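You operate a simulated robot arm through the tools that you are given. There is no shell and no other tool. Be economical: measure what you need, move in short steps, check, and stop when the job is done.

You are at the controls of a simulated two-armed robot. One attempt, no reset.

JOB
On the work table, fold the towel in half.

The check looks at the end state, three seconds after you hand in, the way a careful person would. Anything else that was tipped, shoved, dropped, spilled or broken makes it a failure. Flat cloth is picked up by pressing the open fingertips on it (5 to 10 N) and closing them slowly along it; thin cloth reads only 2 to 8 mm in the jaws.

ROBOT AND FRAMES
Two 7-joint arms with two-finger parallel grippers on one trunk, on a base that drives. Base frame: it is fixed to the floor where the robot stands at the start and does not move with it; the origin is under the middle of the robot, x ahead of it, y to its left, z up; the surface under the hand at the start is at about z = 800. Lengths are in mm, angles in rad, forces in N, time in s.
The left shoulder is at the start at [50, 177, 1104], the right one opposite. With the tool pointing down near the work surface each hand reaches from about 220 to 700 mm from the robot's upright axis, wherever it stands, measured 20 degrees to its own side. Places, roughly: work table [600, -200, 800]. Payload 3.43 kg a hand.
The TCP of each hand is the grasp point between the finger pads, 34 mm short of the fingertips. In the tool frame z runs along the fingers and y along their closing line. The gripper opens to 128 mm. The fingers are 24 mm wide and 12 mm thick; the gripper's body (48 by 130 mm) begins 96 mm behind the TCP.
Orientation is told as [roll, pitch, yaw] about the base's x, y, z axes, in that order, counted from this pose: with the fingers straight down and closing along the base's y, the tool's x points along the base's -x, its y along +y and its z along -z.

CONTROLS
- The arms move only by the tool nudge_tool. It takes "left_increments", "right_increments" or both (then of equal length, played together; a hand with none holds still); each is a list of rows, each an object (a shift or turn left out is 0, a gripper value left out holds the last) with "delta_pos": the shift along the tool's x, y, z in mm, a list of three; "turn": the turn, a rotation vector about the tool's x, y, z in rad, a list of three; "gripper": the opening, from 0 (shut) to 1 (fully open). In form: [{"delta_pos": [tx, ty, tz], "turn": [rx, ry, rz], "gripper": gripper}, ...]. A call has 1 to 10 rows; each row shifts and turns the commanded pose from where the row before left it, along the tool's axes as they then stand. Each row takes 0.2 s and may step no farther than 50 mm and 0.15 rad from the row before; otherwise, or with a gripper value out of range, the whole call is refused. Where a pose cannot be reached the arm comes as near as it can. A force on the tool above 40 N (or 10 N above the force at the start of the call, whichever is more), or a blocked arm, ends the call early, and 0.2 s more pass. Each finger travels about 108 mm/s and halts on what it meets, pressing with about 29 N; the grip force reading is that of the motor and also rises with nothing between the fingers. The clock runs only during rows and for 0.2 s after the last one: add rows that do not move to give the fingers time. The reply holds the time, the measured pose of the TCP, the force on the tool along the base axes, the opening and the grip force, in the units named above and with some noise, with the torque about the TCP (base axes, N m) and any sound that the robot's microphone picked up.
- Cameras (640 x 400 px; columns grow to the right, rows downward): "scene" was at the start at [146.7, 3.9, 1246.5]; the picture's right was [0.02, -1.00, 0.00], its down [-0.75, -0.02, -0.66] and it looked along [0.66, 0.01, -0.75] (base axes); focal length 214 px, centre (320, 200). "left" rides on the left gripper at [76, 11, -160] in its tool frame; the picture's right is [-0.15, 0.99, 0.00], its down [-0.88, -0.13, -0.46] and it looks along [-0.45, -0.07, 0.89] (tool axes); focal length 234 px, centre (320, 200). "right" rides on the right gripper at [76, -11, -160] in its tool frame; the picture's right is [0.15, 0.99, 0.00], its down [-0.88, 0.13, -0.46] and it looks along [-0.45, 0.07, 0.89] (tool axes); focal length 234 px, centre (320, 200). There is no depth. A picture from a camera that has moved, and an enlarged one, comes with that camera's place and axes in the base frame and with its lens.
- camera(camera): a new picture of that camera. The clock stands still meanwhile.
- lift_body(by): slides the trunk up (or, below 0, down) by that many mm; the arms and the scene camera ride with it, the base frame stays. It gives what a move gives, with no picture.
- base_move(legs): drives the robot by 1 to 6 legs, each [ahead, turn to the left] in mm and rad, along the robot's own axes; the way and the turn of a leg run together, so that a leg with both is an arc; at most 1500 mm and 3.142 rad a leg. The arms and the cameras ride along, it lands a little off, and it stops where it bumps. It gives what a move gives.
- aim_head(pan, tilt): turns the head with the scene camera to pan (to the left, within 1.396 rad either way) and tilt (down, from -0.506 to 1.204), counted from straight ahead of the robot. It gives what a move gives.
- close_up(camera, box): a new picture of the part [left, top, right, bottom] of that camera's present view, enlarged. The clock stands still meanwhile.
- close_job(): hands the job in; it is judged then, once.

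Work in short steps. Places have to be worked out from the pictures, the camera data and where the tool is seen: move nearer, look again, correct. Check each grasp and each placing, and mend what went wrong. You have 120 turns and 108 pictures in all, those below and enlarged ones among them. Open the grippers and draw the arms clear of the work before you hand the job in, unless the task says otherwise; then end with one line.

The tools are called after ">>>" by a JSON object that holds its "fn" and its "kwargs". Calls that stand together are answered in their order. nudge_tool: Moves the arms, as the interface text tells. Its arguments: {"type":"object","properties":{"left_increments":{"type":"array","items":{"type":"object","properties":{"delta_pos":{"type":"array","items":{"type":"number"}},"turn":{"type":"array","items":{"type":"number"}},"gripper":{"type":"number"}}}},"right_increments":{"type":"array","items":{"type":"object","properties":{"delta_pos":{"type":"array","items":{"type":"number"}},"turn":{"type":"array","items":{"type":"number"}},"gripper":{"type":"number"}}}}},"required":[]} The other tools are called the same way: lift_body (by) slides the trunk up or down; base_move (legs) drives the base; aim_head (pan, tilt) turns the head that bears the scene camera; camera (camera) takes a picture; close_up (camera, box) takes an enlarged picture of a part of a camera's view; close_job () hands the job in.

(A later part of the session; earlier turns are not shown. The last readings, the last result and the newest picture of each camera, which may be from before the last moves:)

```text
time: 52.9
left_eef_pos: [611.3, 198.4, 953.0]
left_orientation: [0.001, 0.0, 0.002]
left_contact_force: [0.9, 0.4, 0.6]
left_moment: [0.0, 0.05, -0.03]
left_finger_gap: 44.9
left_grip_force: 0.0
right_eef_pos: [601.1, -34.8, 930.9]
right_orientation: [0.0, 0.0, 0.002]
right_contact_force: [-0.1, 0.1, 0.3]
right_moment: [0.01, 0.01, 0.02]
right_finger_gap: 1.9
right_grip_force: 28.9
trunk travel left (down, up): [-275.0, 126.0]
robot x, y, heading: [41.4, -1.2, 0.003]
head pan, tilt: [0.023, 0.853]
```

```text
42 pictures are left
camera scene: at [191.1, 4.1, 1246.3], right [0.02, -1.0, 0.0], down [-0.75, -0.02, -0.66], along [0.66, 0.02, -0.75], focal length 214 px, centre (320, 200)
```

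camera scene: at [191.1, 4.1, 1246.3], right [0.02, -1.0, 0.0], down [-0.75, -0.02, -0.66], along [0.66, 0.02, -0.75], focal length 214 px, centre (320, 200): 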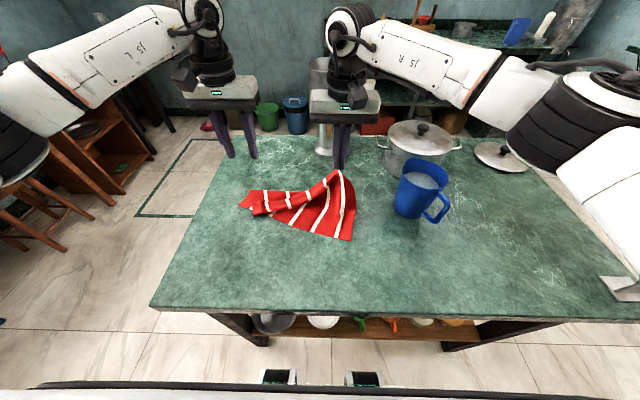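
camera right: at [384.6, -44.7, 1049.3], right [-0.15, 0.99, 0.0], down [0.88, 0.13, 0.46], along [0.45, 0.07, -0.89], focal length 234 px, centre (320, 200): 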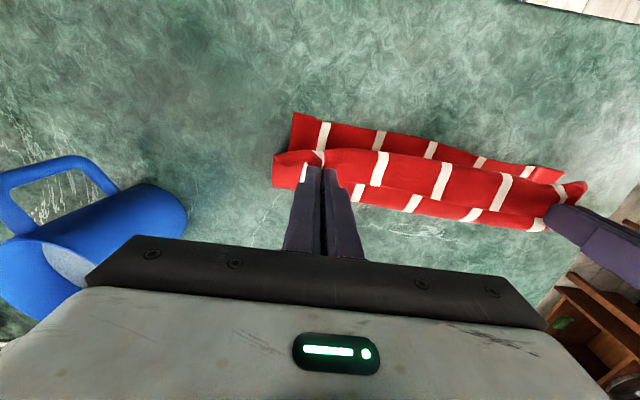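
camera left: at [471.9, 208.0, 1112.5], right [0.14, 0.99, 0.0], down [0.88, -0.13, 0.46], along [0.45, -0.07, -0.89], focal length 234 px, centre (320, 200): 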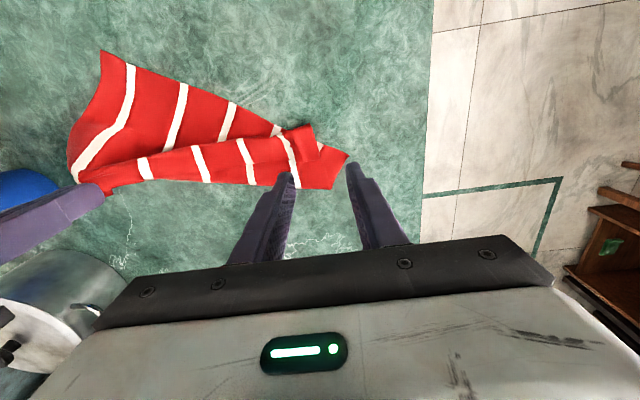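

>>> {"fn": "close_up", "kwargs": {"camera": "scene", "box": [220, 150, 380, 250]}}

>>> {"fn": "camera", "kwargs": {"camera": "left"}}

```text
4.00 times, centred on (300, 200) of scene
camera zoom: at [191.1, 4.1, 1246.3], right [0.02, -1.0, 0.0], down [-0.75, -0.02, -0.66], along [0.66, 0.02, -0.75], focal length 858 px, centre (400, 200)
```

zoom: 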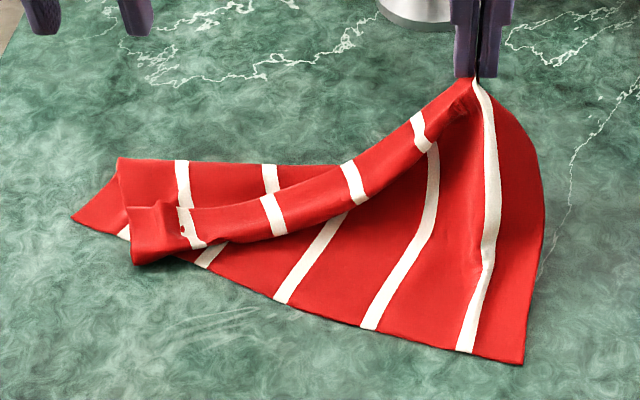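

```text
40 pictures are left
camera left: at [534.9, 208.4, 1111.8], right [0.14, 0.99, 0.0], down [0.88, -0.13, 0.46], along [0.45, -0.07, -0.89], focal length 234 px, centre (320, 200)
```

left: 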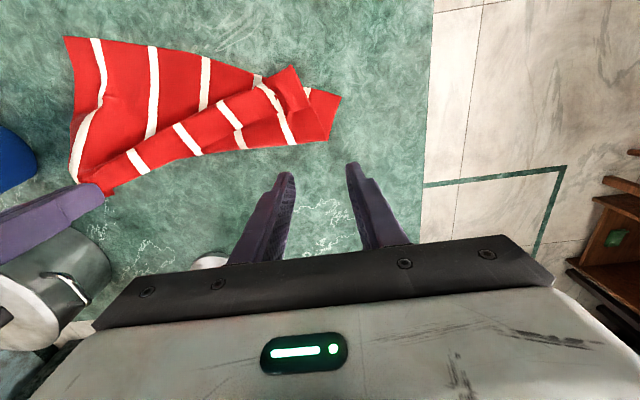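

A rolled strip remains on the left. I bring the left hand over the hem's corner for a light single-layer pinch and look closely first.

>>> {"fn": "nudge_tool", "kwargs": {"left_increments": [{"delta_pos": [30, -4, 15], "gripper": 0.16}, {"delta_pos": [30, -4, 20]}, {"delta_pos": [0, 0, 15]}, {}]}}

>>> {"fn": "close_up", "kwargs": {"camera": "left", "box": [220, 90, 380, 210]}}

```text
time: 53.9
left_eef_pos: [549.7, 188.5, 903.8]
left_orientation: [-0.001, -0.002, 0.004]
left_contact_force: [-0.1, 0.2, -0.5]
left_moment: [0.01, -0.03, 0.0]
left_finger_gap: 20.5
left_grip_force: 0.2
right_eef_pos: [601.2, -33.9, 932.1]
right_orientation: [0.0, 0.001, 0.001]
right_contact_force: [0.7, 0.1, -0.5]
right_moment: [0.01, -0.01, 0.0]
right_finger_gap: 1.8
right_grip_force: 29.2
trunk travel left (down, up): [-275.0, 126.0]
robot x, y, heading: [45.6, -0.6, 0.004]
head pan, tilt: [0.023, 0.853]
```

```text
3.33 times, centred on (300, 150) of left
camera zoom: at [473.5, 198.8, 1063.1], right [0.14, 0.99, 0.0], down [0.88, -0.13, 0.46], along [0.45, -0.07, -0.89], focal length 781 px, centre (387, 367)
```

zoom: 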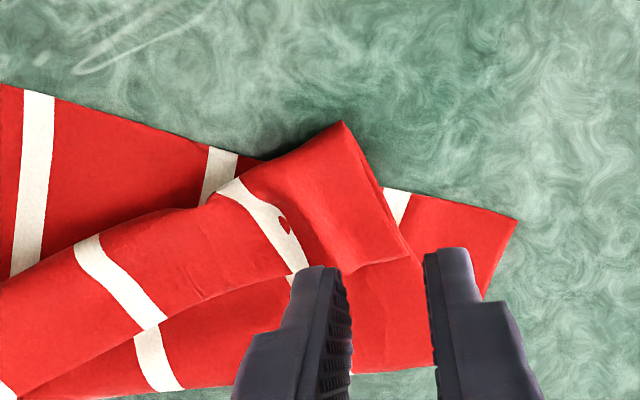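

The hem's corner is at about (561, 192) with its free edge near x 562. I pinch at (552, 166) with light pressure, first going down to z ~846.

>>> {"fn": "nudge_tool", "kwargs": {"left_increments": [{"delta_pos": [-2, -22, 0]}, {"delta_pos": [0, 0, 30]}, {"delta_pos": [0, 0, 27]}, {"delta_pos": [0, 0, 3]}, {}]}}

```text
time: 55.1
left_eef_pos: [552.0, 168.7, 842.6]
left_orientation: [0.0, -0.002, 0.002]
left_contact_force: [0.1, 0.4, 0.5]
left_moment: [-0.03, 0.03, -0.01]
left_finger_gap: 20.5
left_grip_force: 0.0
right_eef_pos: [600.9, -34.4, 931.0]
right_orientation: [0.001, -0.001, 0.001]
right_contact_force: [0.9, 0.1, 0.4]
right_moment: [-0.01, 0.0, -0.01]
right_finger_gap: 2.0
right_grip_force: 29.0
trunk travel left (down, up): [-275.0, 126.0]
robot x, y, heading: [43.0, 0.3, 0.001]
head pan, tilt: [0.023, 0.853]
```

I creep down until a few newtons show.

>>> {"fn": "nudge_tool", "kwargs": {"left_increments": [{"delta_pos": [0, 0, 2]}, {"delta_pos": [0, 0, 1]}, {}, {}]}}

>>> {"fn": "close_up", "kwargs": {"camera": "left", "box": [240, 110, 400, 230]}}

```text
time: 56.1
left_eef_pos: [552.1, 169.3, 839.5]
left_orientation: [0.0, 0.001, 0.002]
left_contact_force: [-0.3, 0.3, 0.3]
left_moment: [0.02, 0.0, 0.01]
left_finger_gap: 20.6
left_grip_force: 0.0
right_eef_pos: [601.3, -34.1, 931.6]
right_orientation: [-0.001, 0.0, 0.003]
right_contact_force: [0.1, -0.2, 0.6]
right_moment: [0.0, 0.04, 0.04]
right_finger_gap: 2.1
right_grip_force: 28.9
trunk travel left (down, up): [-275.0, 126.0]
robot x, y, heading: [43.1, -1.7, 0.004]
head pan, tilt: [0.023, 0.853]
```

```text
3.33 times, centred on (320, 170) of left
camera zoom: at [475.9, 178.8, 999.0], right [0.14, 0.99, 0.0], down [0.88, -0.13, 0.46], along [0.45, -0.07, -0.89], focal length 781 px, centre (320, 300)
```

zoom: 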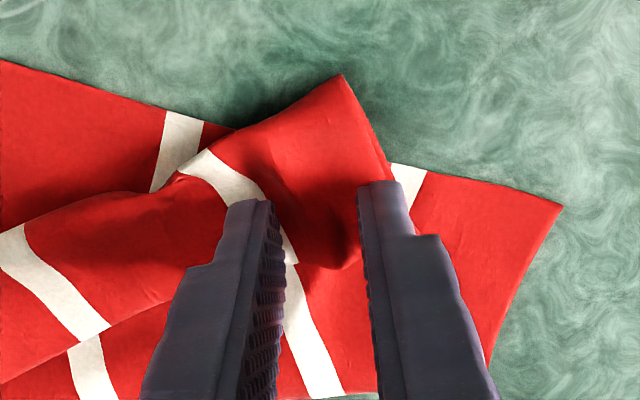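

The hem puffs up between the fingers. I go 1.5 mm lower and close slowly with light pressure.

>>> {"fn": "nudge_tool", "kwargs": {"left_increments": [{"delta_pos": [0, 0, 1.5]}, {"gripper": 0.14}, {"gripper": 0.12}, {"gripper": 0.1}, {"gripper": 0.08}, {"gripper": 0.06}, {"gripper": 0.03}, {"gripper": 0.0}, {}, {}]}}

>>> {"fn": "close_up", "kwargs": {"camera": "left", "box": [240, 110, 400, 230]}}

```text
time: 58.3
left_eef_pos: [552.6, 168.9, 837.8]
left_orientation: [0.0, -0.002, 0.003]
left_contact_force: [0.1, 0.9, 0.9]
left_moment: [0.0, -0.01, -0.02]
left_finger_gap: 2.2
left_grip_force: 29.2
right_eef_pos: [602.2, -34.3, 933.0]
right_orientation: [-0.001, 0.0, 0.003]
right_contact_force: [0.7, 0.1, -0.5]
right_moment: [0.0, -0.05, -0.02]
right_finger_gap: 2.2
right_grip_force: 28.9
trunk travel left (down, up): [-275.0, 126.0]
robot x, y, heading: [42.9, 0.4, 0.001]
head pan, tilt: [0.023, 0.853]
```

```text
3.33 times, centred on (320, 170) of left
camera zoom: at [476.0, 179.3, 998.4], right [0.14, 0.99, 0.0], down [0.88, -0.13, 0.46], along [0.45, -0.07, -0.89], focal length 781 px, centre (320, 300)
```

zoom: 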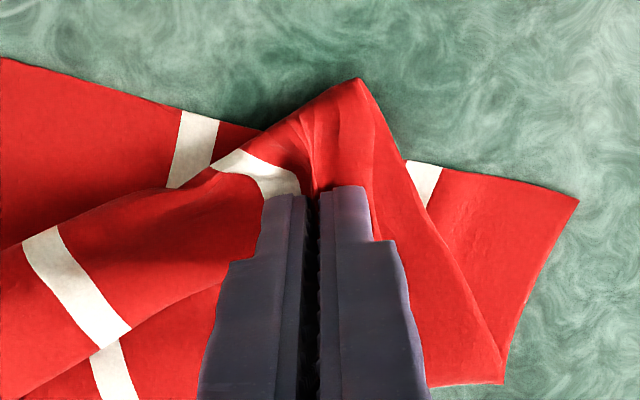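

It reads 2.2 mm, a single-layer ridge gripped lightly. I lift 60 mm and look.

>>> {"fn": "nudge_tool", "kwargs": {"left_increments": [{"delta_pos": [0, 0, -15]}, {"delta_pos": [-5, 0, -25]}, {"delta_pos": [-15, 0, -25]}, {"delta_pos": [-15, 0, -15]}, {}]}}

>>> {"fn": "close_up", "kwargs": {"camera": "scene", "box": [220, 140, 380, 240]}}

```text
time: 59.5
left_eef_pos: [587.6, 167.0, 919.0]
left_orientation: [-0.001, -0.001, 0.001]
left_contact_force: [0.0, 0.5, 0.2]
left_moment: [0.02, -0.01, 0.03]
left_finger_gap: 2.4
left_grip_force: 28.9
right_eef_pos: [600.9, -33.8, 931.9]
right_orientation: [-0.001, 0.0, 0.001]
right_contact_force: [0.2, 0.2, -0.6]
right_moment: [0.03, -0.01, 0.01]
right_finger_gap: 1.8
right_grip_force: 29.4
trunk travel left (down, up): [-275.0, 126.0]
robot x, y, heading: [43.0, -1.5, 0.0]
head pan, tilt: [0.023, 0.853]
```

```text
4.00 times, centred on (300, 190) of scene
camera zoom: at [190.3, 4.1, 1246.5], right [0.02, -1.0, 0.0], down [-0.75, -0.02, -0.66], along [0.66, 0.02, -0.75], focal length 858 px, centre (400, 240)
```

zoom: 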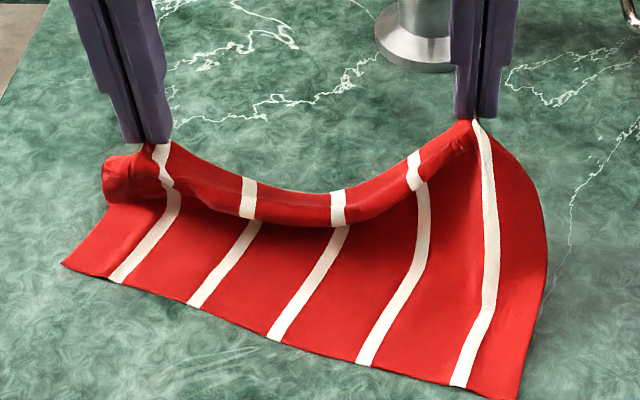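

Excellent: both hands now hold only the far edge, and the bottom layer lies flat. It is skewed about 18°, with its near edge running from (459, −62) to (557, 239). I align the hands with it, yawing 0.31 rad to the right and moving just beyond the fold line at height. Then I'll back the base off for wrist room.

>>> {"fn": "nudge_tool", "kwargs": {"left_increments": [{"delta_pos": [-31, -2, -5]}, {"delta_pos": [-31, -2, -4]}, {"delta_pos": [-31, -2, -4]}, {"turn": [0, 0, 0.105]}, {"turn": [0, 0, 0.105]}, {"turn": [0, 0, 0.1]}, {}], "right_increments": [{"delta_pos": [-2, -10, 0]}, {"delta_pos": [-2, -10, 0]}, {"delta_pos": [-1, -12, 0]}, {"turn": [0, 0, 0.105]}, {"turn": [0, 0, 0.105]}, {"turn": [0, 0, 0.1]}, {}]}}

>>> {"fn": "close_up", "kwargs": {"camera": "scene", "box": [200, 120, 400, 245]}}

```text
time: 61.1
left_eef_pos: [680.8, 162.7, 932.0]
left_orientation: [0.0, -0.002, -0.307]
left_contact_force: [-0.3, -1.7, 0.6]
left_moment: [-0.06, -0.01, 0.08]
left_finger_gap: 2.0
left_grip_force: 28.7
right_eef_pos: [607.3, -66.3, 933.2]
right_orientation: [-0.001, -0.001, -0.311]
right_contact_force: [0.7, 1.5, 0.5]
right_moment: [0.12, -0.02, 0.04]
right_finger_gap: 1.9
right_grip_force: 29.3
trunk travel left (down, up): [-275.0, 126.0]
robot x, y, heading: [45.5, -2.0, 0.002]
head pan, tilt: [0.023, 0.853]
```

```text
3.20 times, centred on (300, 182) of scene
camera zoom: at [190.4, 4.0, 1246.4], right [0.02, -1.0, 0.0], down [-0.75, -0.02, -0.66], along [0.66, 0.02, -0.75], focal length 686 px, centre (384, 256)
```

zoom: 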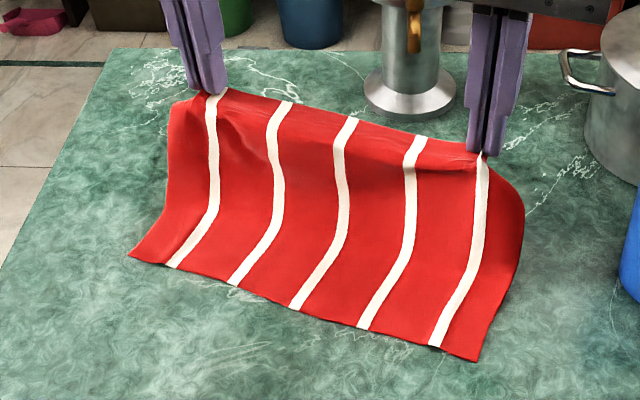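

The towel hangs in a clean U, with the near corners at about (477, −63) and (580, 233). I shift the hands 8 mm along the edge and back the base 45 mm, which brings the tips to the start of the downward arc.

>>> {"fn": "nudge_tool", "kwargs": {"left_increments": [{"delta_pos": [0, 8, 0]}, {}], "right_increments": [{"delta_pos": [0, 8, 0]}, {}]}}

>>> {"fn": "base_move", "kwargs": {"legs": [[-45, 0]]}}

>>> {"fn": "close_up", "kwargs": {"camera": "scene", "box": [200, 120, 400, 245]}}

```text
time: 61.7
left_eef_pos: [679.9, 162.1, 932.8]
left_orientation: [0.003, -0.004, -0.305]
left_contact_force: [-0.2, -0.6, 0.0]
left_moment: [0.01, -0.01, 0.06]
left_finger_gap: 2.2
left_grip_force: 29.5
left hand out of reach, approached as far as the arm can: row 1
right_eef_pos: [609.3, -57.9, 932.3]
right_orientation: [-0.001, -0.001, -0.308]
right_contact_force: [0.0, -0.9, -0.2]
right_moment: [0.02, 0.0, 0.0]
right_finger_gap: 1.9
right_grip_force: 29.7
trunk travel left (down, up): [-275.0, 126.0]
robot x, y, heading: [44.1, -1.0, 0.005]
head pan, tilt: [0.023, 0.853]
```

```text
time: 62.6
left_eef_pos: [634.6, 162.6, 931.7]
left_orientation: [0.0, -0.007, -0.305]
left_contact_force: [0.2, 0.5, 0.6]
left_moment: [-0.03, -0.02, 0.02]
left_finger_gap: 2.0
left_grip_force: 28.9
right_eef_pos: [562.9, -56.6, 931.8]
right_orientation: [0.0, -0.003, -0.308]
right_contact_force: [0.8, -0.2, 1.0]
right_moment: [0.0, -0.02, -0.01]
right_finger_gap: 1.9
right_grip_force: 29.1
trunk travel left (down, up): [-275.0, 126.0]
robot x, y, heading: [-2.4, 1.4, -0.003]
head pan, tilt: [0.023, 0.853]
```

```text
3.20 times, centred on (300, 182) of scene
camera zoom: at [144.7, 4.2, 1246.6], right [0.03, -1.0, 0.0], down [-0.75, -0.02, -0.66], along [0.66, 0.02, -0.75], focal length 686 px, centre (384, 256)
```

zoom: 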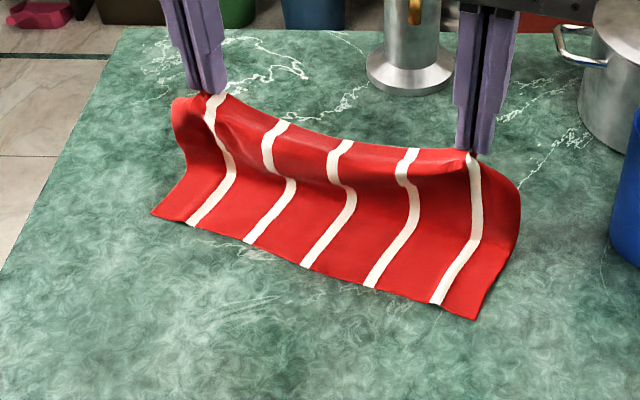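

The geometry is still good, with the tips about 77 mm out from the near edge and z 898. I run the first five rows of the taut arc, tilting to 0.75 rad.

>>> {"fn": "nudge_tool", "kwargs": {"left_increments": [{"delta_pos": [16.9, 2, 4.4], "turn": [0, -0.15, 0]}, {"delta_pos": [17.0, 2, 3.9], "turn": [0, -0.15, 0]}, {"delta_pos": [16.9, 2, 3.6], "turn": [0, -0.15, 0]}, {"delta_pos": [17.0, 2, 3.3], "turn": [0, -0.15, 0]}, {"delta_pos": [17.2, 2, 3.0], "turn": [0, -0.15, 0]}, {}], "right_increments": [{"delta_pos": [17.5, 1, 4.4], "turn": [0, -0.15, 0]}, {"delta_pos": [17.5, 1, 3.9], "turn": [0, -0.15, 0]}, {"delta_pos": [17.5, 1, 3.6], "turn": [0, -0.15, 0]}, {"delta_pos": [17.5, 1, 3.3], "turn": [0, -0.15, 0]}, {"delta_pos": [17.5, 1, 3.0], "turn": [0, -0.15, 0]}, {}]}}

>>> {"fn": "camera", "kwargs": {"camera": "scene"}}

>>> {"fn": "camera", "kwargs": {"camera": "right"}}

```text
time: 64.0
left_eef_pos: [566.3, 192.8, 890.5]
left_orientation: [0.001, -0.757, -0.305]
left_contact_force: [0.5, 0.0, -0.8]
left_moment: [0.0, 0.02, 0.03]
left_finger_gap: 2.2
left_grip_force: 29.0
right_eef_pos: [490.9, -30.9, 888.6]
right_orientation: [-0.001, -0.753, -0.308]
right_contact_force: [-0.4, 0.5, 0.4]
right_moment: [0.02, -0.01, 0.04]
right_finger_gap: 2.0
right_grip_force: 29.1
trunk travel left (down, up): [-275.0, 126.0]
robot x, y, heading: [-0.6, 1.5, -0.002]
head pan, tilt: [0.023, 0.853]
```

```text
33 pictures are left
camera scene: at [145.4, 4.1, 1246.5], right [0.03, -1.0, 0.0], down [-0.75, -0.02, -0.66], along [0.66, 0.02, -0.75], focal length 214 px, centre (320, 200)
```

scene: 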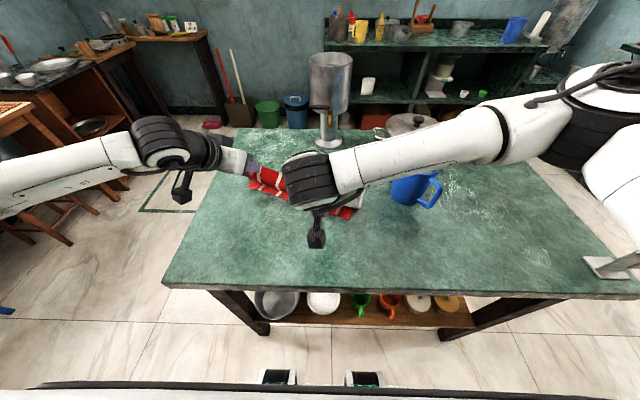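

```text
32 pictures are left
camera right: at [330.3, 9.3, 952.6], right [0.2, 0.98, -0.1], down [0.36, 0.02, 0.93], along [0.91, -0.22, -0.34], focal length 234 px, centre (320, 200)
```

right: 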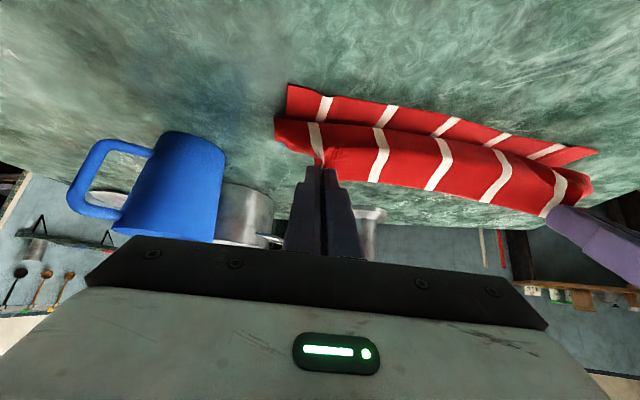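

The sheet is on the arc, with the tips at about 27 mm from the near edge and z 865. I continue down, taking the right to 1.2 rad tilt and the left to 0.9.

>>> {"fn": "nudge_tool", "kwargs": {"left_increments": [{"delta_pos": [16.1, 0, 4.1], "turn": [0, -0.15, 0]}, {"delta_pos": [11.5, 0, 2.1]}, {"delta_pos": [11.5, 0, 2.1]}, {}], "right_increments": [{"delta_pos": [16.1, 0, 4.1], "turn": [0, -0.15, 0]}, {"delta_pos": [16.6, 0, 2.4], "turn": [0, -0.15, 0]}, {"delta_pos": [16.5, 0, 1.2], "turn": [0, -0.15, 0]}, {}]}}

>>> {"fn": "camera", "kwargs": {"camera": "left"}}

>>> {"fn": "camera", "kwargs": {"camera": "scene"}}

```text
time: 65.0
left_eef_pos: [548.7, 202.1, 855.6]
left_orientation: [0.0, -0.904, -0.305]
left_contact_force: [-0.9, -0.3, 0.3]
left_moment: [0.02, 0.0, 0.05]
left_finger_gap: 2.4
left_grip_force: 29.1
right_eef_pos: [466.9, -21.6, 847.9]
right_orientation: [0.002, -1.204, -0.308]
right_contact_force: [-0.1, 0.7, -1.0]
right_moment: [0.01, -0.02, 0.02]
right_finger_gap: 2.0
right_grip_force: 28.9
trunk travel left (down, up): [-275.0, 126.0]
robot x, y, heading: [-0.0, 1.5, -0.0]
head pan, tilt: [0.023, 0.853]
```

```text
31 pictures are left
camera left: at [387.1, 263.2, 894.9], right [0.38, 0.92, 0.12], down [0.14, -0.18, 0.97], along [0.91, -0.36, -0.2], focal length 234 px, centre (320, 200)
```

left: 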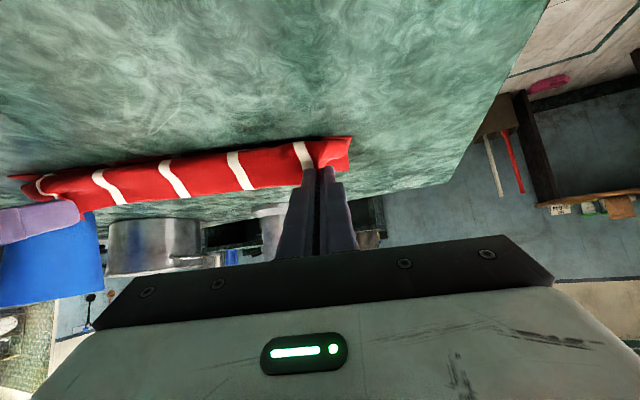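

```text
30 pictures are left
camera scene: at [145.4, 4.2, 1246.5], right [0.03, -1.0, 0.0], down [-0.75, -0.02, -0.66], along [0.66, 0.02, -0.75], focal length 214 px, centre (320, 200)
```

scene: 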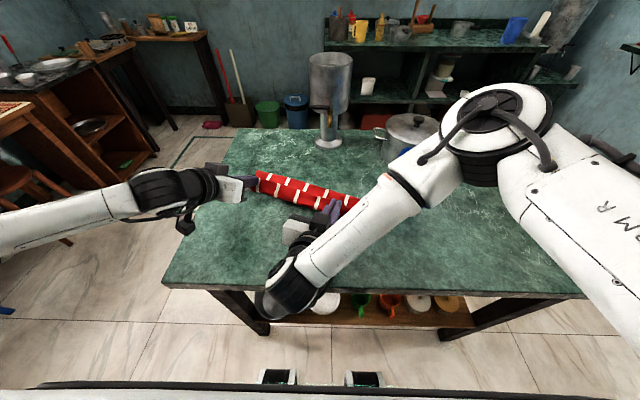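

>>> {"fn": "close_up", "kwargs": {"camera": "scene", "box": [235, 155, 375, 225]}}

>>> {"fn": "close_up", "kwargs": {"camera": "left", "box": [0, 110, 370, 240]}}

```text
4.57 times, centred on (305, 190) of scene
camera zoom: at [145.4, 4.2, 1246.5], right [0.03, -1.0, 0.0], down [-0.75, -0.02, -0.66], along [0.66, 0.02, -0.75], focal length 980 px, centre (389, 246)
```

zoom: 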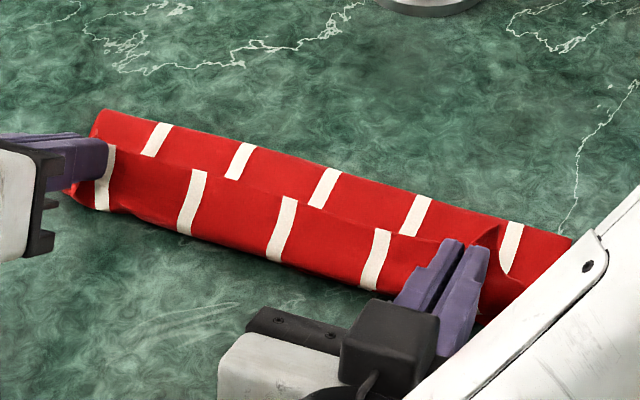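

```text
1.73 times, centred on (185, 175) of left
camera zoom: at [387.1, 263.2, 894.9], right [0.38, 0.92, 0.12], down [0.14, -0.18, 0.97], along [0.91, -0.36, -0.2], focal length 405 px, centre (554, 243)
```

zoom: 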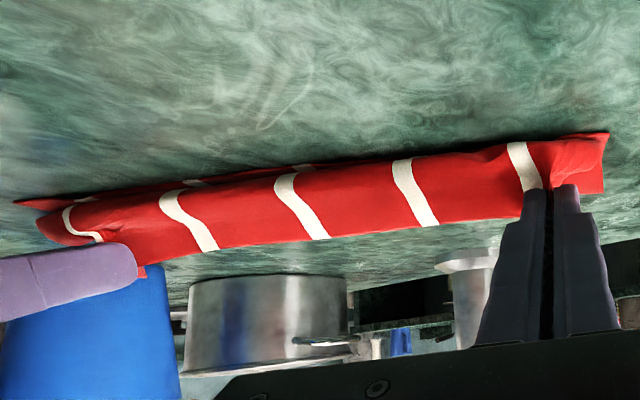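

The limp sheet is hanging straight down from the tips, so lowering at the near edge would make the hem flip again. Instead I go back up over the fold line. From there I'll drop low first, with the slack going to the far side, then drag low toward the near edge. First I go up and away.

>>> {"fn": "nudge_tool", "kwargs": {"left_increments": [{"delta_pos": [-34.7, 0, -4.4]}, {"delta_pos": [-31.2, 0, 7.3]}, {"delta_pos": [-23.4, 0, 13.5]}, {"delta_pos": [-19.1, 0, 19.3]}, {}], "right_increments": [{"delta_pos": [-34.4, 0, 6.1]}, {"delta_pos": [-27.7, 0, 16.2]}, {"delta_pos": [-18.3, 0, 19.8]}, {"delta_pos": [-12.5, 0, 24.1]}, {}]}}

>>> {"fn": "camera", "kwargs": {"camera": "scene"}}

```text
time: 66.2
left_eef_pos: [640.0, 171.0, 918.0]
left_orientation: [0.002, -0.903, -0.304]
left_contact_force: [-0.9, -0.4, -0.9]
left_moment: [-0.03, 0.02, 0.05]
left_finger_gap: 2.0
left_grip_force: 28.8
right_eef_pos: [560.0, -51.7, 909.5]
right_orientation: [-0.001, -1.201, -0.307]
right_contact_force: [0.1, -0.2, -0.9]
right_moment: [-0.02, 0.01, 0.06]
right_finger_gap: 1.9
right_grip_force: 28.6
trunk travel left (down, up): [-275.0, 126.0]
robot x, y, heading: [-5.2, 2.6, 0.002]
head pan, tilt: [0.023, 0.853]
```

```text
27 pictures are left
camera scene: at [145.4, 4.2, 1246.5], right [0.03, -1.0, 0.0], down [-0.75, -0.02, -0.66], along [0.66, 0.02, -0.75], focal length 214 px, centre (320, 200)
```

scene: 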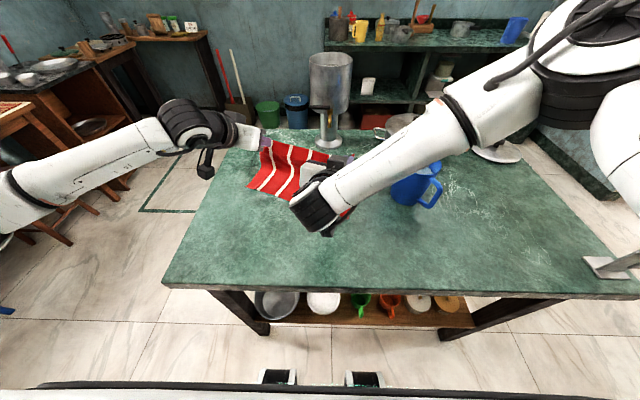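

The sheet is back up over the fold line at the same tilt. Now I drop straight down to about z 845 and check that the slack goes to the far side.

>>> {"fn": "nudge_tool", "kwargs": {"left_increments": [{"delta_pos": [22.8, 0, 11.6]}, {"delta_pos": [24.5, 0, 14.2]}, {}], "right_increments": [{"delta_pos": [25.2, 0, 4.3]}, {"delta_pos": [27.6, 0, 6.3]}, {}]}}

>>> {"fn": "camera", "kwargs": {"camera": "scene"}}

>>> {"fn": "camera", "kwargs": {"camera": "left"}}

```text
time: 67.0
left_eef_pos: [630.4, 174.7, 864.9]
left_orientation: [0.0, -0.904, -0.306]
left_contact_force: [-0.7, 0.2, -0.8]
left_moment: [0.02, -0.02, 0.02]
left_finger_gap: 2.2
left_grip_force: 28.9
right_eef_pos: [551.4, -45.8, 857.1]
right_orientation: [0.0, -1.2, -0.308]
right_contact_force: [-0.1, 0.5, 0.4]
right_moment: [0.01, 0.04, 0.01]
right_finger_gap: 1.9
right_grip_force: 28.5
trunk travel left (down, up): [-275.0, 126.0]
robot x, y, heading: [-4.3, 3.7, 0.006]
head pan, tilt: [0.023, 0.853]
```

```text
26 pictures are left
camera scene: at [145.4, 4.1, 1246.5], right [0.03, -1.0, 0.0], down [-0.75, -0.02, -0.66], along [0.66, 0.02, -0.75], focal length 214 px, centre (320, 200)
```

scene: 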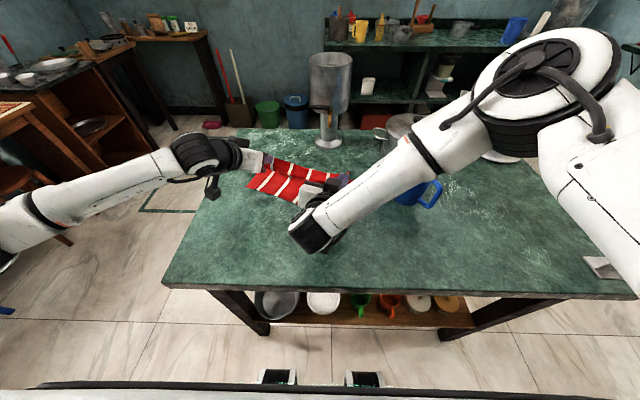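

```text
25 pictures are left
camera left: at [468.5, 236.2, 905.0], right [0.38, 0.92, 0.12], down [0.14, -0.18, 0.97], along [0.91, -0.36, -0.2], focal length 234 px, centre (320, 200)
```

left: 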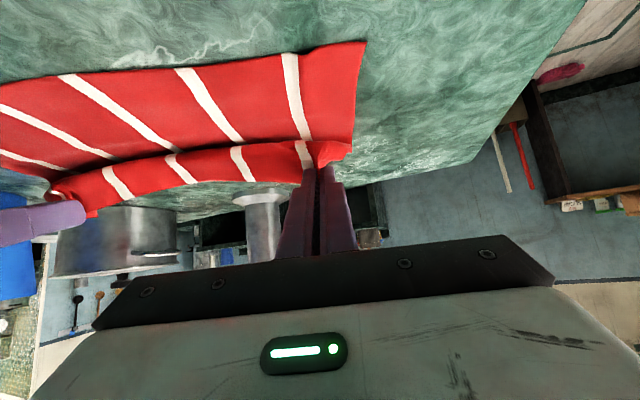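

The slack went to the far side as intended. I go down to tip z ≈ 817 and start the low drag toward the near edge.

>>> {"fn": "nudge_tool", "kwargs": {"left_increments": [{"delta_pos": [12.2, 0, 7.1]}, {"delta_pos": [12.2, 0, 7.1]}, {"delta_pos": [7.4, 0, -9.4]}, {"delta_pos": [7.4, 0, -9.4]}, {"delta_pos": [7.4, 0, -9.4]}, {"delta_pos": [7.4, 0, -9.4]}, {}], "right_increments": [{"delta_pos": [13.8, 0, 3.2]}, {"delta_pos": [13.8, 0, 3.2]}, {"delta_pos": [4.3, 0, -11.2]}, {"delta_pos": [4.3, 0, -11.2]}, {"delta_pos": [4.3, 0, -11.2]}, {"delta_pos": [4.3, 0, -11.2]}, {}]}}

>>> {"fn": "camera", "kwargs": {"camera": "left"}}

>>> {"fn": "close_up", "kwargs": {"camera": "scene", "box": [220, 140, 380, 240]}}

```text
time: 68.3
left_eef_pos: [587.9, 186.5, 837.5]
left_orientation: [0.004, -0.904, -0.309]
left_contact_force: [-0.7, -0.3, -0.2]
left_moment: [-0.01, -0.04, 0.04]
left_finger_gap: 2.2
left_grip_force: 28.9
right_eef_pos: [511.4, -33.8, 831.1]
right_orientation: [0.013, -1.21, -0.323]
right_contact_force: [-3.6, -1.8, 10.5]
right_moment: [0.56, 2.21, 0.72]
right_finger_gap: 2.2
right_grip_force: 29.0
trunk travel left (down, up): [-275.0, 126.0]
robot x, y, heading: [-3.3, -1.9, 0.001]
head pan, tilt: [0.023, 0.853]
stopped in row 6 (right hand): the force on the tool passed its limit at 46 N (the readings are from after the stop); the commanded pose is now the measured one
```

```text
24 pictures are left
camera left: at [427.5, 250.1, 877.4], right [0.38, 0.92, 0.12], down [0.14, -0.18, 0.97], along [0.91, -0.36, -0.2], focal length 234 px, centre (320, 200)
```

left: 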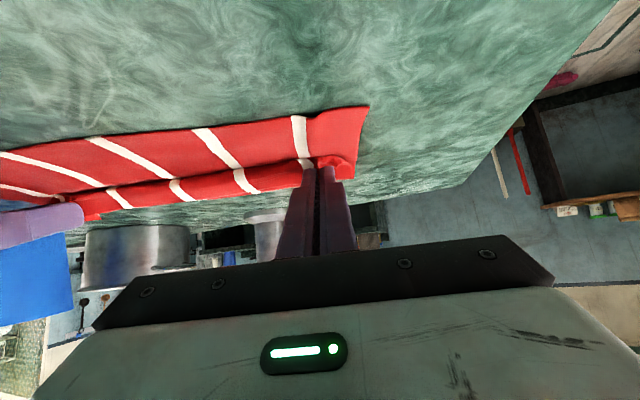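

```text
4.00 times, centred on (300, 190) of scene
camera zoom: at [144.7, 3.7, 1246.4], right [0.02, -1.0, 0.0], down [-0.75, -0.02, -0.66], along [0.66, 0.02, -0.75], focal length 858 px, centre (400, 240)
```

zoom: 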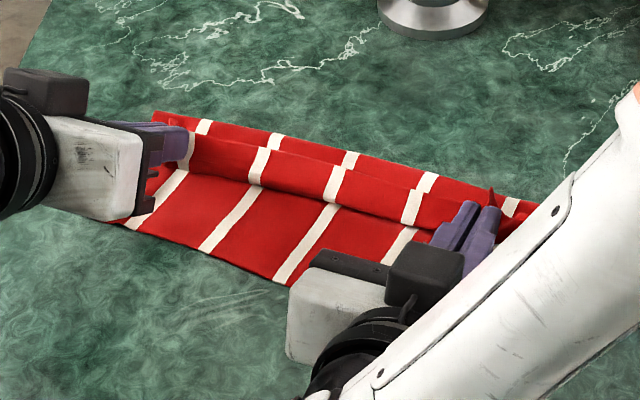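

The right gripper's camera touched the table at 1.2 rad tilt. I ease the right tilt to 0.95 about its fingertip before going on.

>>> {"fn": "nudge_tool", "kwargs": {"right_increments": [{"delta_pos": [-4.4, 0, 0.3], "turn": [0, 0.13, 0]}, {"delta_pos": [-4.4, 0, 0.2], "turn": [0, 0.13, 0]}, {}]}}

```text
time: 69.1
left_eef_pos: [589.3, 188.4, 838.6]
left_orientation: [0.002, -0.903, -0.305]
left_contact_force: [-0.8, -1.5, 0.2]
left_moment: [0.01, -0.02, 0.02]
left_finger_gap: 2.2
left_grip_force: 28.6
right_eef_pos: [516.8, -35.6, 837.8]
right_orientation: [0.007, -0.945, -0.319]
right_contact_force: [-0.1, -0.1, -0.4]
right_moment: [0.02, 0.0, 0.02]
right_finger_gap: 1.9
right_grip_force: 29.6
trunk travel left (down, up): [-275.0, 126.0]
robot x, y, heading: [-0.6, 3.7, 0.005]
head pan, tilt: [0.023, 0.853]
```

The right is free, with its tip at z 818 and about 56 mm from the near edge; the left is at about 49 mm. I drag both low to within 3 mm of the near edge.

>>> {"fn": "nudge_tool", "kwargs": {"left_increments": [{"delta_pos": [7.1, 0, -9.0]}, {"delta_pos": [7.1, 0, -9.0]}, {"delta_pos": [7.1, 0, -9.0]}, {"delta_pos": [7.1, 0, -9.0]}, {}], "right_increments": [{"delta_pos": [7.7, 0, -10.7]}, {"delta_pos": [7.7, 0, -10.7]}, {"delta_pos": [7.7, 0, -10.7]}, {"delta_pos": [7.7, 0, -10.7]}, {}]}}

>>> {"fn": "close_up", "kwargs": {"camera": "scene", "box": [220, 140, 380, 240]}}

>>> {"fn": "camera", "kwargs": {"camera": "left"}}

```text
time: 70.3
left_eef_pos: [547.0, 202.5, 838.1]
left_orientation: [0.002, -0.902, -0.305]
left_contact_force: [0.4, 0.0, 0.9]
left_moment: [-0.01, 0.0, -0.01]
left_finger_gap: 2.4
left_grip_force: 28.6
right_eef_pos: [467.1, -20.0, 838.1]
right_orientation: [0.007, -0.949, -0.317]
right_contact_force: [-0.4, 0.6, -0.6]
right_moment: [-0.01, -0.02, 0.03]
right_finger_gap: 1.7
right_grip_force: 29.4
trunk travel left (down, up): [-275.0, 126.0]
robot x, y, heading: [1.9, -1.1, 0.005]
head pan, tilt: [0.023, 0.853]
```

```text
4.00 times, centred on (300, 190) of scene
camera zoom: at [145.7, 4.0, 1246.5], right [0.03, -1.0, 0.0], down [-0.75, -0.02, -0.66], along [0.66, 0.02, -0.75], focal length 858 px, centre (400, 240)
```

zoom: 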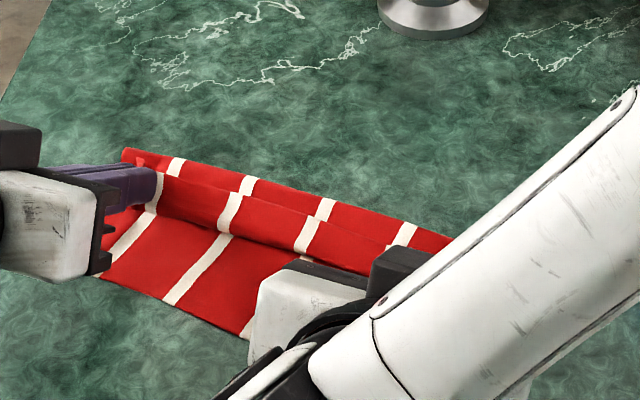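

```text
21 pictures are left
camera left: at [384.5, 264.5, 877.7], right [0.38, 0.92, 0.12], down [0.14, -0.18, 0.97], along [0.91, -0.36, -0.2], focal length 234 px, centre (320, 200)
```

left: 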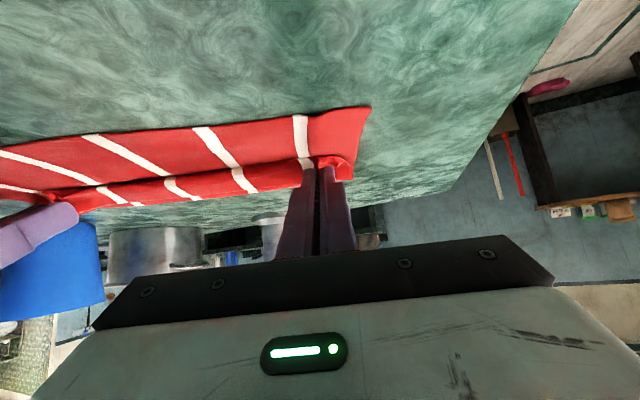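

Dragging low pulls the whole towel along; the near-left corner is now at about (515, 252). The right path for limp cloth is a 45° diagonal descent that lays the top down without sliding it. I lift and move out beyond the fold again, then back the base 40 mm.

>>> {"fn": "nudge_tool", "kwargs": {"left_increments": [{"delta_pos": [-15.7, 0, -12.4]}, {"delta_pos": [-30.5, 0, -4.9]}, {"delta_pos": [-18, 6, 22.7]}, {"delta_pos": [-18, 6, 22.7]}, {}], "right_increments": [{"delta_pos": [-16.3, 0, -11.7]}, {"delta_pos": [-30.7, 0, -3.5]}, {"delta_pos": [-16.9, 6, 23.6]}, {"delta_pos": [-16.9, 6, 23.6]}, {}]}}

>>> {"fn": "base_move", "kwargs": {"legs": [[-40, 0]]}}

>>> {"fn": "camera", "kwargs": {"camera": "left"}}

>>> {"fn": "camera", "kwargs": {"camera": "right"}}

```text
time: 71.5
left_eef_pos: [618.0, 192.4, 884.7]
left_orientation: [0.002, -0.902, -0.309]
left_contact_force: [-0.2, 0.2, -0.6]
left_moment: [-0.01, 0.01, -0.01]
left_finger_gap: 1.8
left_grip_force: 29.2
right_eef_pos: [539.8, -28.5, 884.8]
right_orientation: [0.007, -0.948, -0.317]
right_contact_force: [0.8, 0.3, 0.8]
right_moment: [0.0, 0.02, 0.02]
right_finger_gap: 1.9
right_grip_force: 29.0
trunk travel left (down, up): [-275.0, 126.0]
robot x, y, heading: [0.0, -0.2, 0.002]
head pan, tilt: [0.023, 0.853]
```

```text
time: 72.4
left_eef_pos: [575.9, 194.1, 886.1]
left_orientation: [0.002, -0.906, -0.307]
left_contact_force: [-0.2, -0.2, 0.0]
left_moment: [0.0, 0.01, 0.02]
left_finger_gap: 1.9
left_grip_force: 28.7
right_eef_pos: [498.9, -30.0, 885.9]
right_orientation: [0.006, -0.947, -0.318]
right_contact_force: [0.6, 0.6, 1.4]
right_moment: [-0.01, 0.03, 0.02]
right_finger_gap: 1.7
right_grip_force: 29.3
trunk travel left (down, up): [-275.0, 126.0]
robot x, y, heading: [-44.6, -1.0, 0.004]
head pan, tilt: [0.023, 0.853]
```

```text
20 pictures are left
camera left: at [415.7, 254.9, 925.0], right [0.38, 0.92, 0.12], down [0.14, -0.18, 0.97], along [0.91, -0.36, -0.2], focal length 234 px, centre (320, 200)
```

left: 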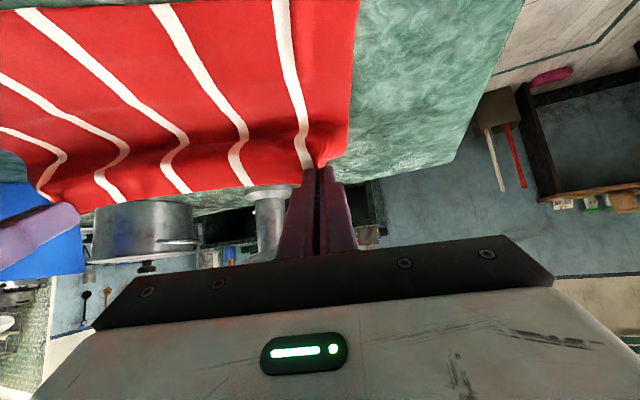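

```text
19 pictures are left
camera right: at [328.9, 12.9, 915.8], right [0.22, 0.97, -0.12], down [0.18, 0.08, 0.98], along [0.96, -0.24, -0.15], focal length 234 px, centre (320, 200)
```

right: 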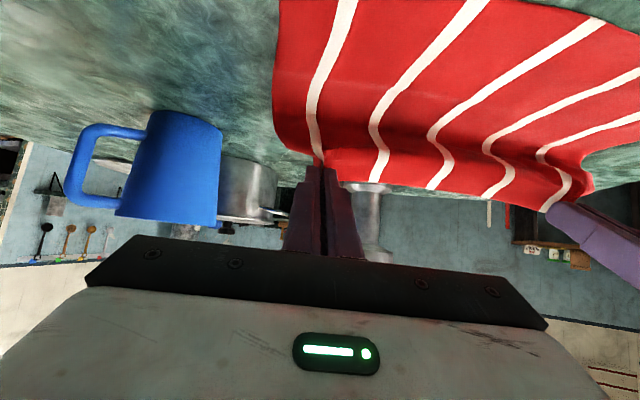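

The bottom lies flat and the top hangs behind. I check the near edge in the scene view.

>>> {"fn": "camera", "kwargs": {"camera": "scene"}}

```text
18 pictures are left
camera scene: at [104.7, 3.9, 1246.6], right [0.02, -1.0, 0.0], down [-0.75, -0.02, -0.66], along [0.66, 0.02, -0.75], focal length 214 px, centre (320, 200)
```

scene: 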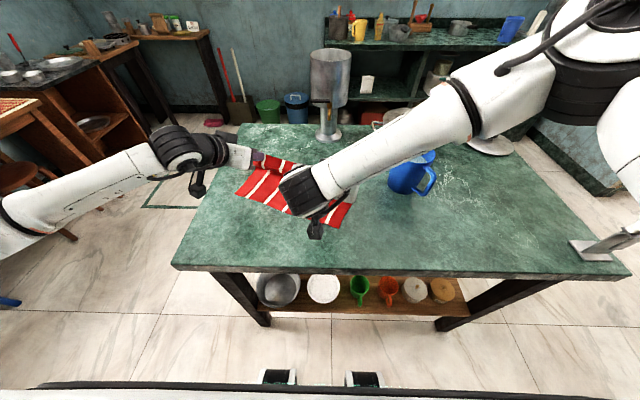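

The near edge runs from (406, −39) to (515, 256), and the tips are about 108 mm out at height 65. I bring them in over the fold, then descend diagonally at 45°.

>>> {"fn": "nudge_tool", "kwargs": {"left_increments": [{"delta_pos": [10.2, 0, -13]}, {"delta_pos": [10.2, 0, -13]}, {"delta_pos": [16.8, 0, -2]}, {"delta_pos": [16.8, 0, -2]}, {"delta_pos": [16.8, 0, -2]}, {"delta_pos": [16.8, 0, -2]}, {}], "right_increments": [{"delta_pos": [11.7, 0, -16.2]}, {"delta_pos": [11.7, 0, -16.2]}, {"delta_pos": [16.7, 0, -2.7]}, {"delta_pos": [16.7, 0, -2.7]}, {"delta_pos": [16.7, 0, -2.7]}, {"delta_pos": [16.7, 0, -2.7]}, {}]}}

>>> {"fn": "camera", "kwargs": {"camera": "left"}}

>>> {"fn": "close_up", "kwargs": {"camera": "scene", "box": [220, 140, 380, 240]}}

```text
time: 74.0
left_eef_pos: [501.0, 215.0, 839.0]
left_orientation: [0.003, -0.904, -0.307]
left_contact_force: [-0.2, 0.0, -0.6]
left_moment: [0.01, -0.03, 0.02]
left_finger_gap: 2.0
left_grip_force: 29.2
right_eef_pos: [415.9, -2.9, 836.9]
right_orientation: [0.007, -0.949, -0.318]
right_contact_force: [0.4, 0.3, 1.0]
right_moment: [-0.01, 0.0, 0.03]
right_finger_gap: 2.0
right_grip_force: 29.0
trunk travel left (down, up): [-275.0, 126.0]
robot x, y, heading: [-39.4, 1.3, 0.004]
head pan, tilt: [0.023, 0.853]
```

```text
17 pictures are left
camera left: at [339.2, 278.2, 876.9], right [0.38, 0.92, 0.12], down [0.14, -0.18, 0.97], along [0.91, -0.36, -0.2], focal length 234 px, centre (320, 200)
```

left: 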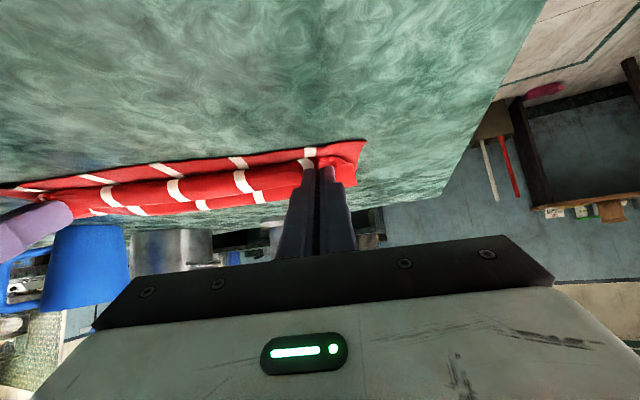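

```text
4.00 times, centred on (300, 190) of scene
camera zoom: at [105.2, 3.9, 1246.5], right [0.02, -1.0, 0.0], down [-0.75, -0.02, -0.66], along [0.66, 0.02, -0.75], focal length 858 px, centre (400, 240)
```

zoom: 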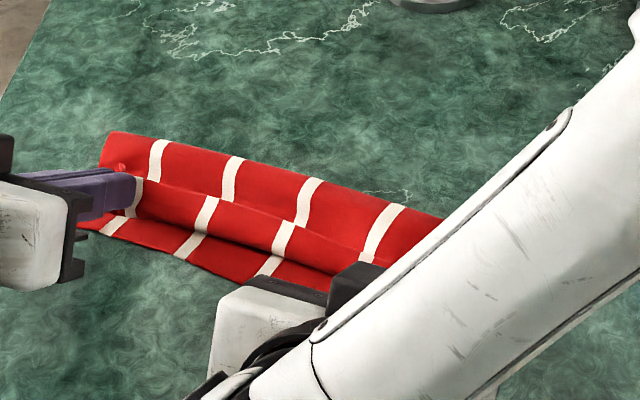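

The fold is now close to half, with the tips about 27 mm behind the near edge and only 17 mm up. I ease forward and slightly down, then open gradually while retreating toward the robot, so the hem is drawn forward as it slips out.

>>> {"fn": "nudge_tool", "kwargs": {"left_increments": [{"delta_pos": [5.3, 0, -3.5]}, {"delta_pos": [5.3, 0, -3.5]}, {"delta_pos": [3.1, 0, -3.9], "gripper": 0.025}, {"delta_pos": [4.9, 0, -6.3], "gripper": 0.035}, {"delta_pos": [6.2, 0, -7.9], "gripper": 0.045}, {"delta_pos": [7.4, 0, -9.4], "gripper": 0.06}, {"delta_pos": [7.4, 0, -9.4], "gripper": 0.08}, {"delta_pos": [5.4, 0, -14.9], "gripper": 0.12}, {"delta_pos": [1.4, 0, -18], "gripper": 0.2}, {}], "right_increments": [{"delta_pos": [5.1, 0, -3.7]}, {"delta_pos": [5.1, 0, -3.7]}, {"delta_pos": [2.9, 0, -4.1], "gripper": 0.025}, {"delta_pos": [4.7, 0, -6.5], "gripper": 0.035}, {"delta_pos": [5.8, 0, -8.1], "gripper": 0.045}, {"delta_pos": [7, 0, -9.7], "gripper": 0.06}, {"delta_pos": [7, 0, -9.7], "gripper": 0.08}, {"delta_pos": [4.6, 0, -15.1], "gripper": 0.12}, {"delta_pos": [0.6, 0, -18], "gripper": 0.2}, {}]}}

>>> {"fn": "camera", "kwargs": {"camera": "left"}}

>>> {"fn": "camera", "kwargs": {"camera": "scene"}}

```text
time: 76.2
left_eef_pos: [416.6, 242.1, 847.6]
left_orientation: [0.004, -0.902, -0.306]
left_contact_force: [0.0, 0.0, 0.1]
left_moment: [-0.03, -0.01, -0.01]
left_finger_gap: 25.6
left_grip_force: 0.0
right_eef_pos: [334.8, 15.9, 847.6]
right_orientation: [0.004, -0.937, -0.343]
right_contact_force: [0.4, -0.8, 0.1]
right_moment: [-0.06, 0.03, 0.02]
right_finger_gap: 25.7
right_grip_force: 0.1
trunk travel left (down, up): [-275.0, 126.0]
robot x, y, heading: [-39.9, 0.8, 0.005]
head pan, tilt: [0.023, 0.853]
```

```text
15 pictures are left
camera left: at [254.3, 304.0, 886.2], right [0.38, 0.92, 0.12], down [0.14, -0.18, 0.97], along [0.91, -0.36, -0.2], focal length 234 px, centre (320, 200)
```

left: 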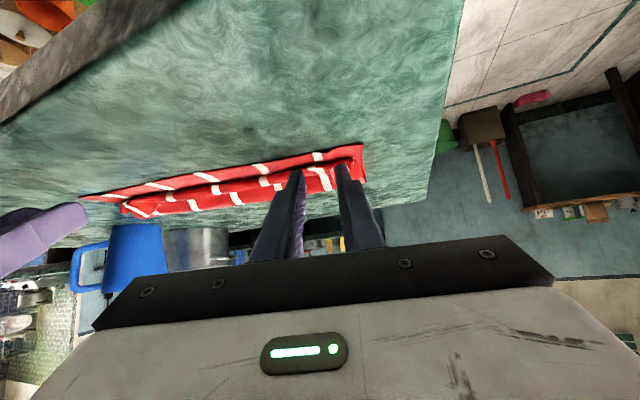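

```text
14 pictures are left
camera scene: at [105.3, 3.9, 1246.4], right [0.02, -1.0, 0.0], down [-0.75, -0.02, -0.66], along [0.66, 0.02, -0.75], focal length 214 px, centre (320, 200)
```

scene: 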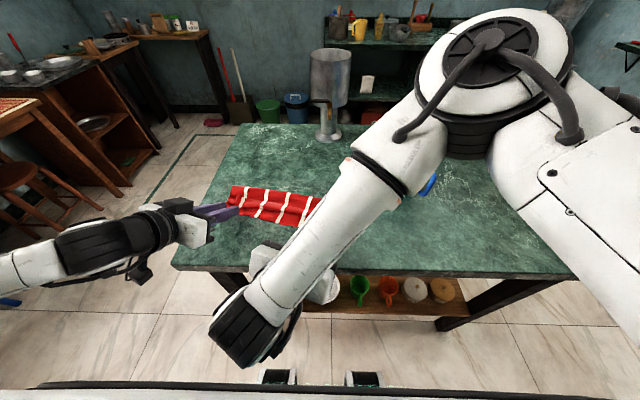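

Both released. I raise the hands and turn them upright for a clear view.

>>> {"fn": "nudge_tool", "kwargs": {"left_increments": [{"delta_pos": [-30, 0, -20]}, {"delta_pos": [-40, 0, -10]}, {"delta_pos": [-40, 0, 0]}, {"turn": [0, 0.15, 0]}, {"turn": [0, 0.15, 0]}, {"turn": [0, 0.15, 0]}, {"turn": [0, 0.15, 0]}, {"turn": [0, 0.15, 0]}, {"turn": [0, 0.15, 0]}], "right_increments": [{"delta_pos": [-30, 0, 0]}, {"delta_pos": [-40, 0, 0]}, {"delta_pos": [-40, 0, 0]}, {"turn": [0, 0.15, 0]}, {"turn": [0, 0.15, 0]}, {"turn": [0, 0.15, 0]}, {"turn": [0, 0.15, 0]}, {"turn": [0, 0.15, 0]}, {"turn": [0, 0.15, 0]}]}}

>>> {"fn": "close_up", "kwargs": {"camera": "scene", "box": [200, 150, 360, 250]}}

```text
time: 78.2
left_eef_pos: [459.1, 230.8, 954.1]
left_orientation: [-0.001, 0.0, -0.305]
left_contact_force: [-0.4, 0.4, -0.3]
left_moment: [0.04, -0.01, 0.0]
left_finger_gap: 25.3
left_grip_force: 0.1
right_eef_pos: [392.6, 2.0, 937.8]
right_orientation: [0.002, -0.046, -0.311]
right_contact_force: [-0.2, 0.0, 0.1]
right_moment: [-0.03, -0.02, 0.01]
right_finger_gap: 25.8
right_grip_force: 0.0
trunk travel left (down, up): [-275.0, 126.0]
robot x, y, heading: [-42.5, -1.7, 0.003]
head pan, tilt: [0.023, 0.853]
```

```text
4.00 times, centred on (280, 200) of scene
camera zoom: at [105.7, 3.6, 1246.4], right [0.02, -1.0, 0.0], down [-0.75, -0.02, -0.66], along [0.66, 0.02, -0.75], focal length 858 px, centre (480, 200)
```

zoom: 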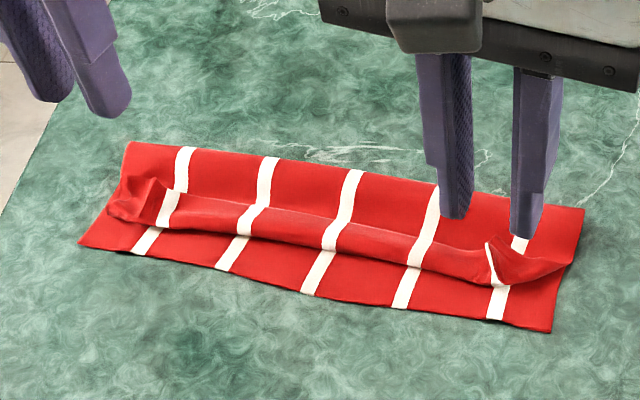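

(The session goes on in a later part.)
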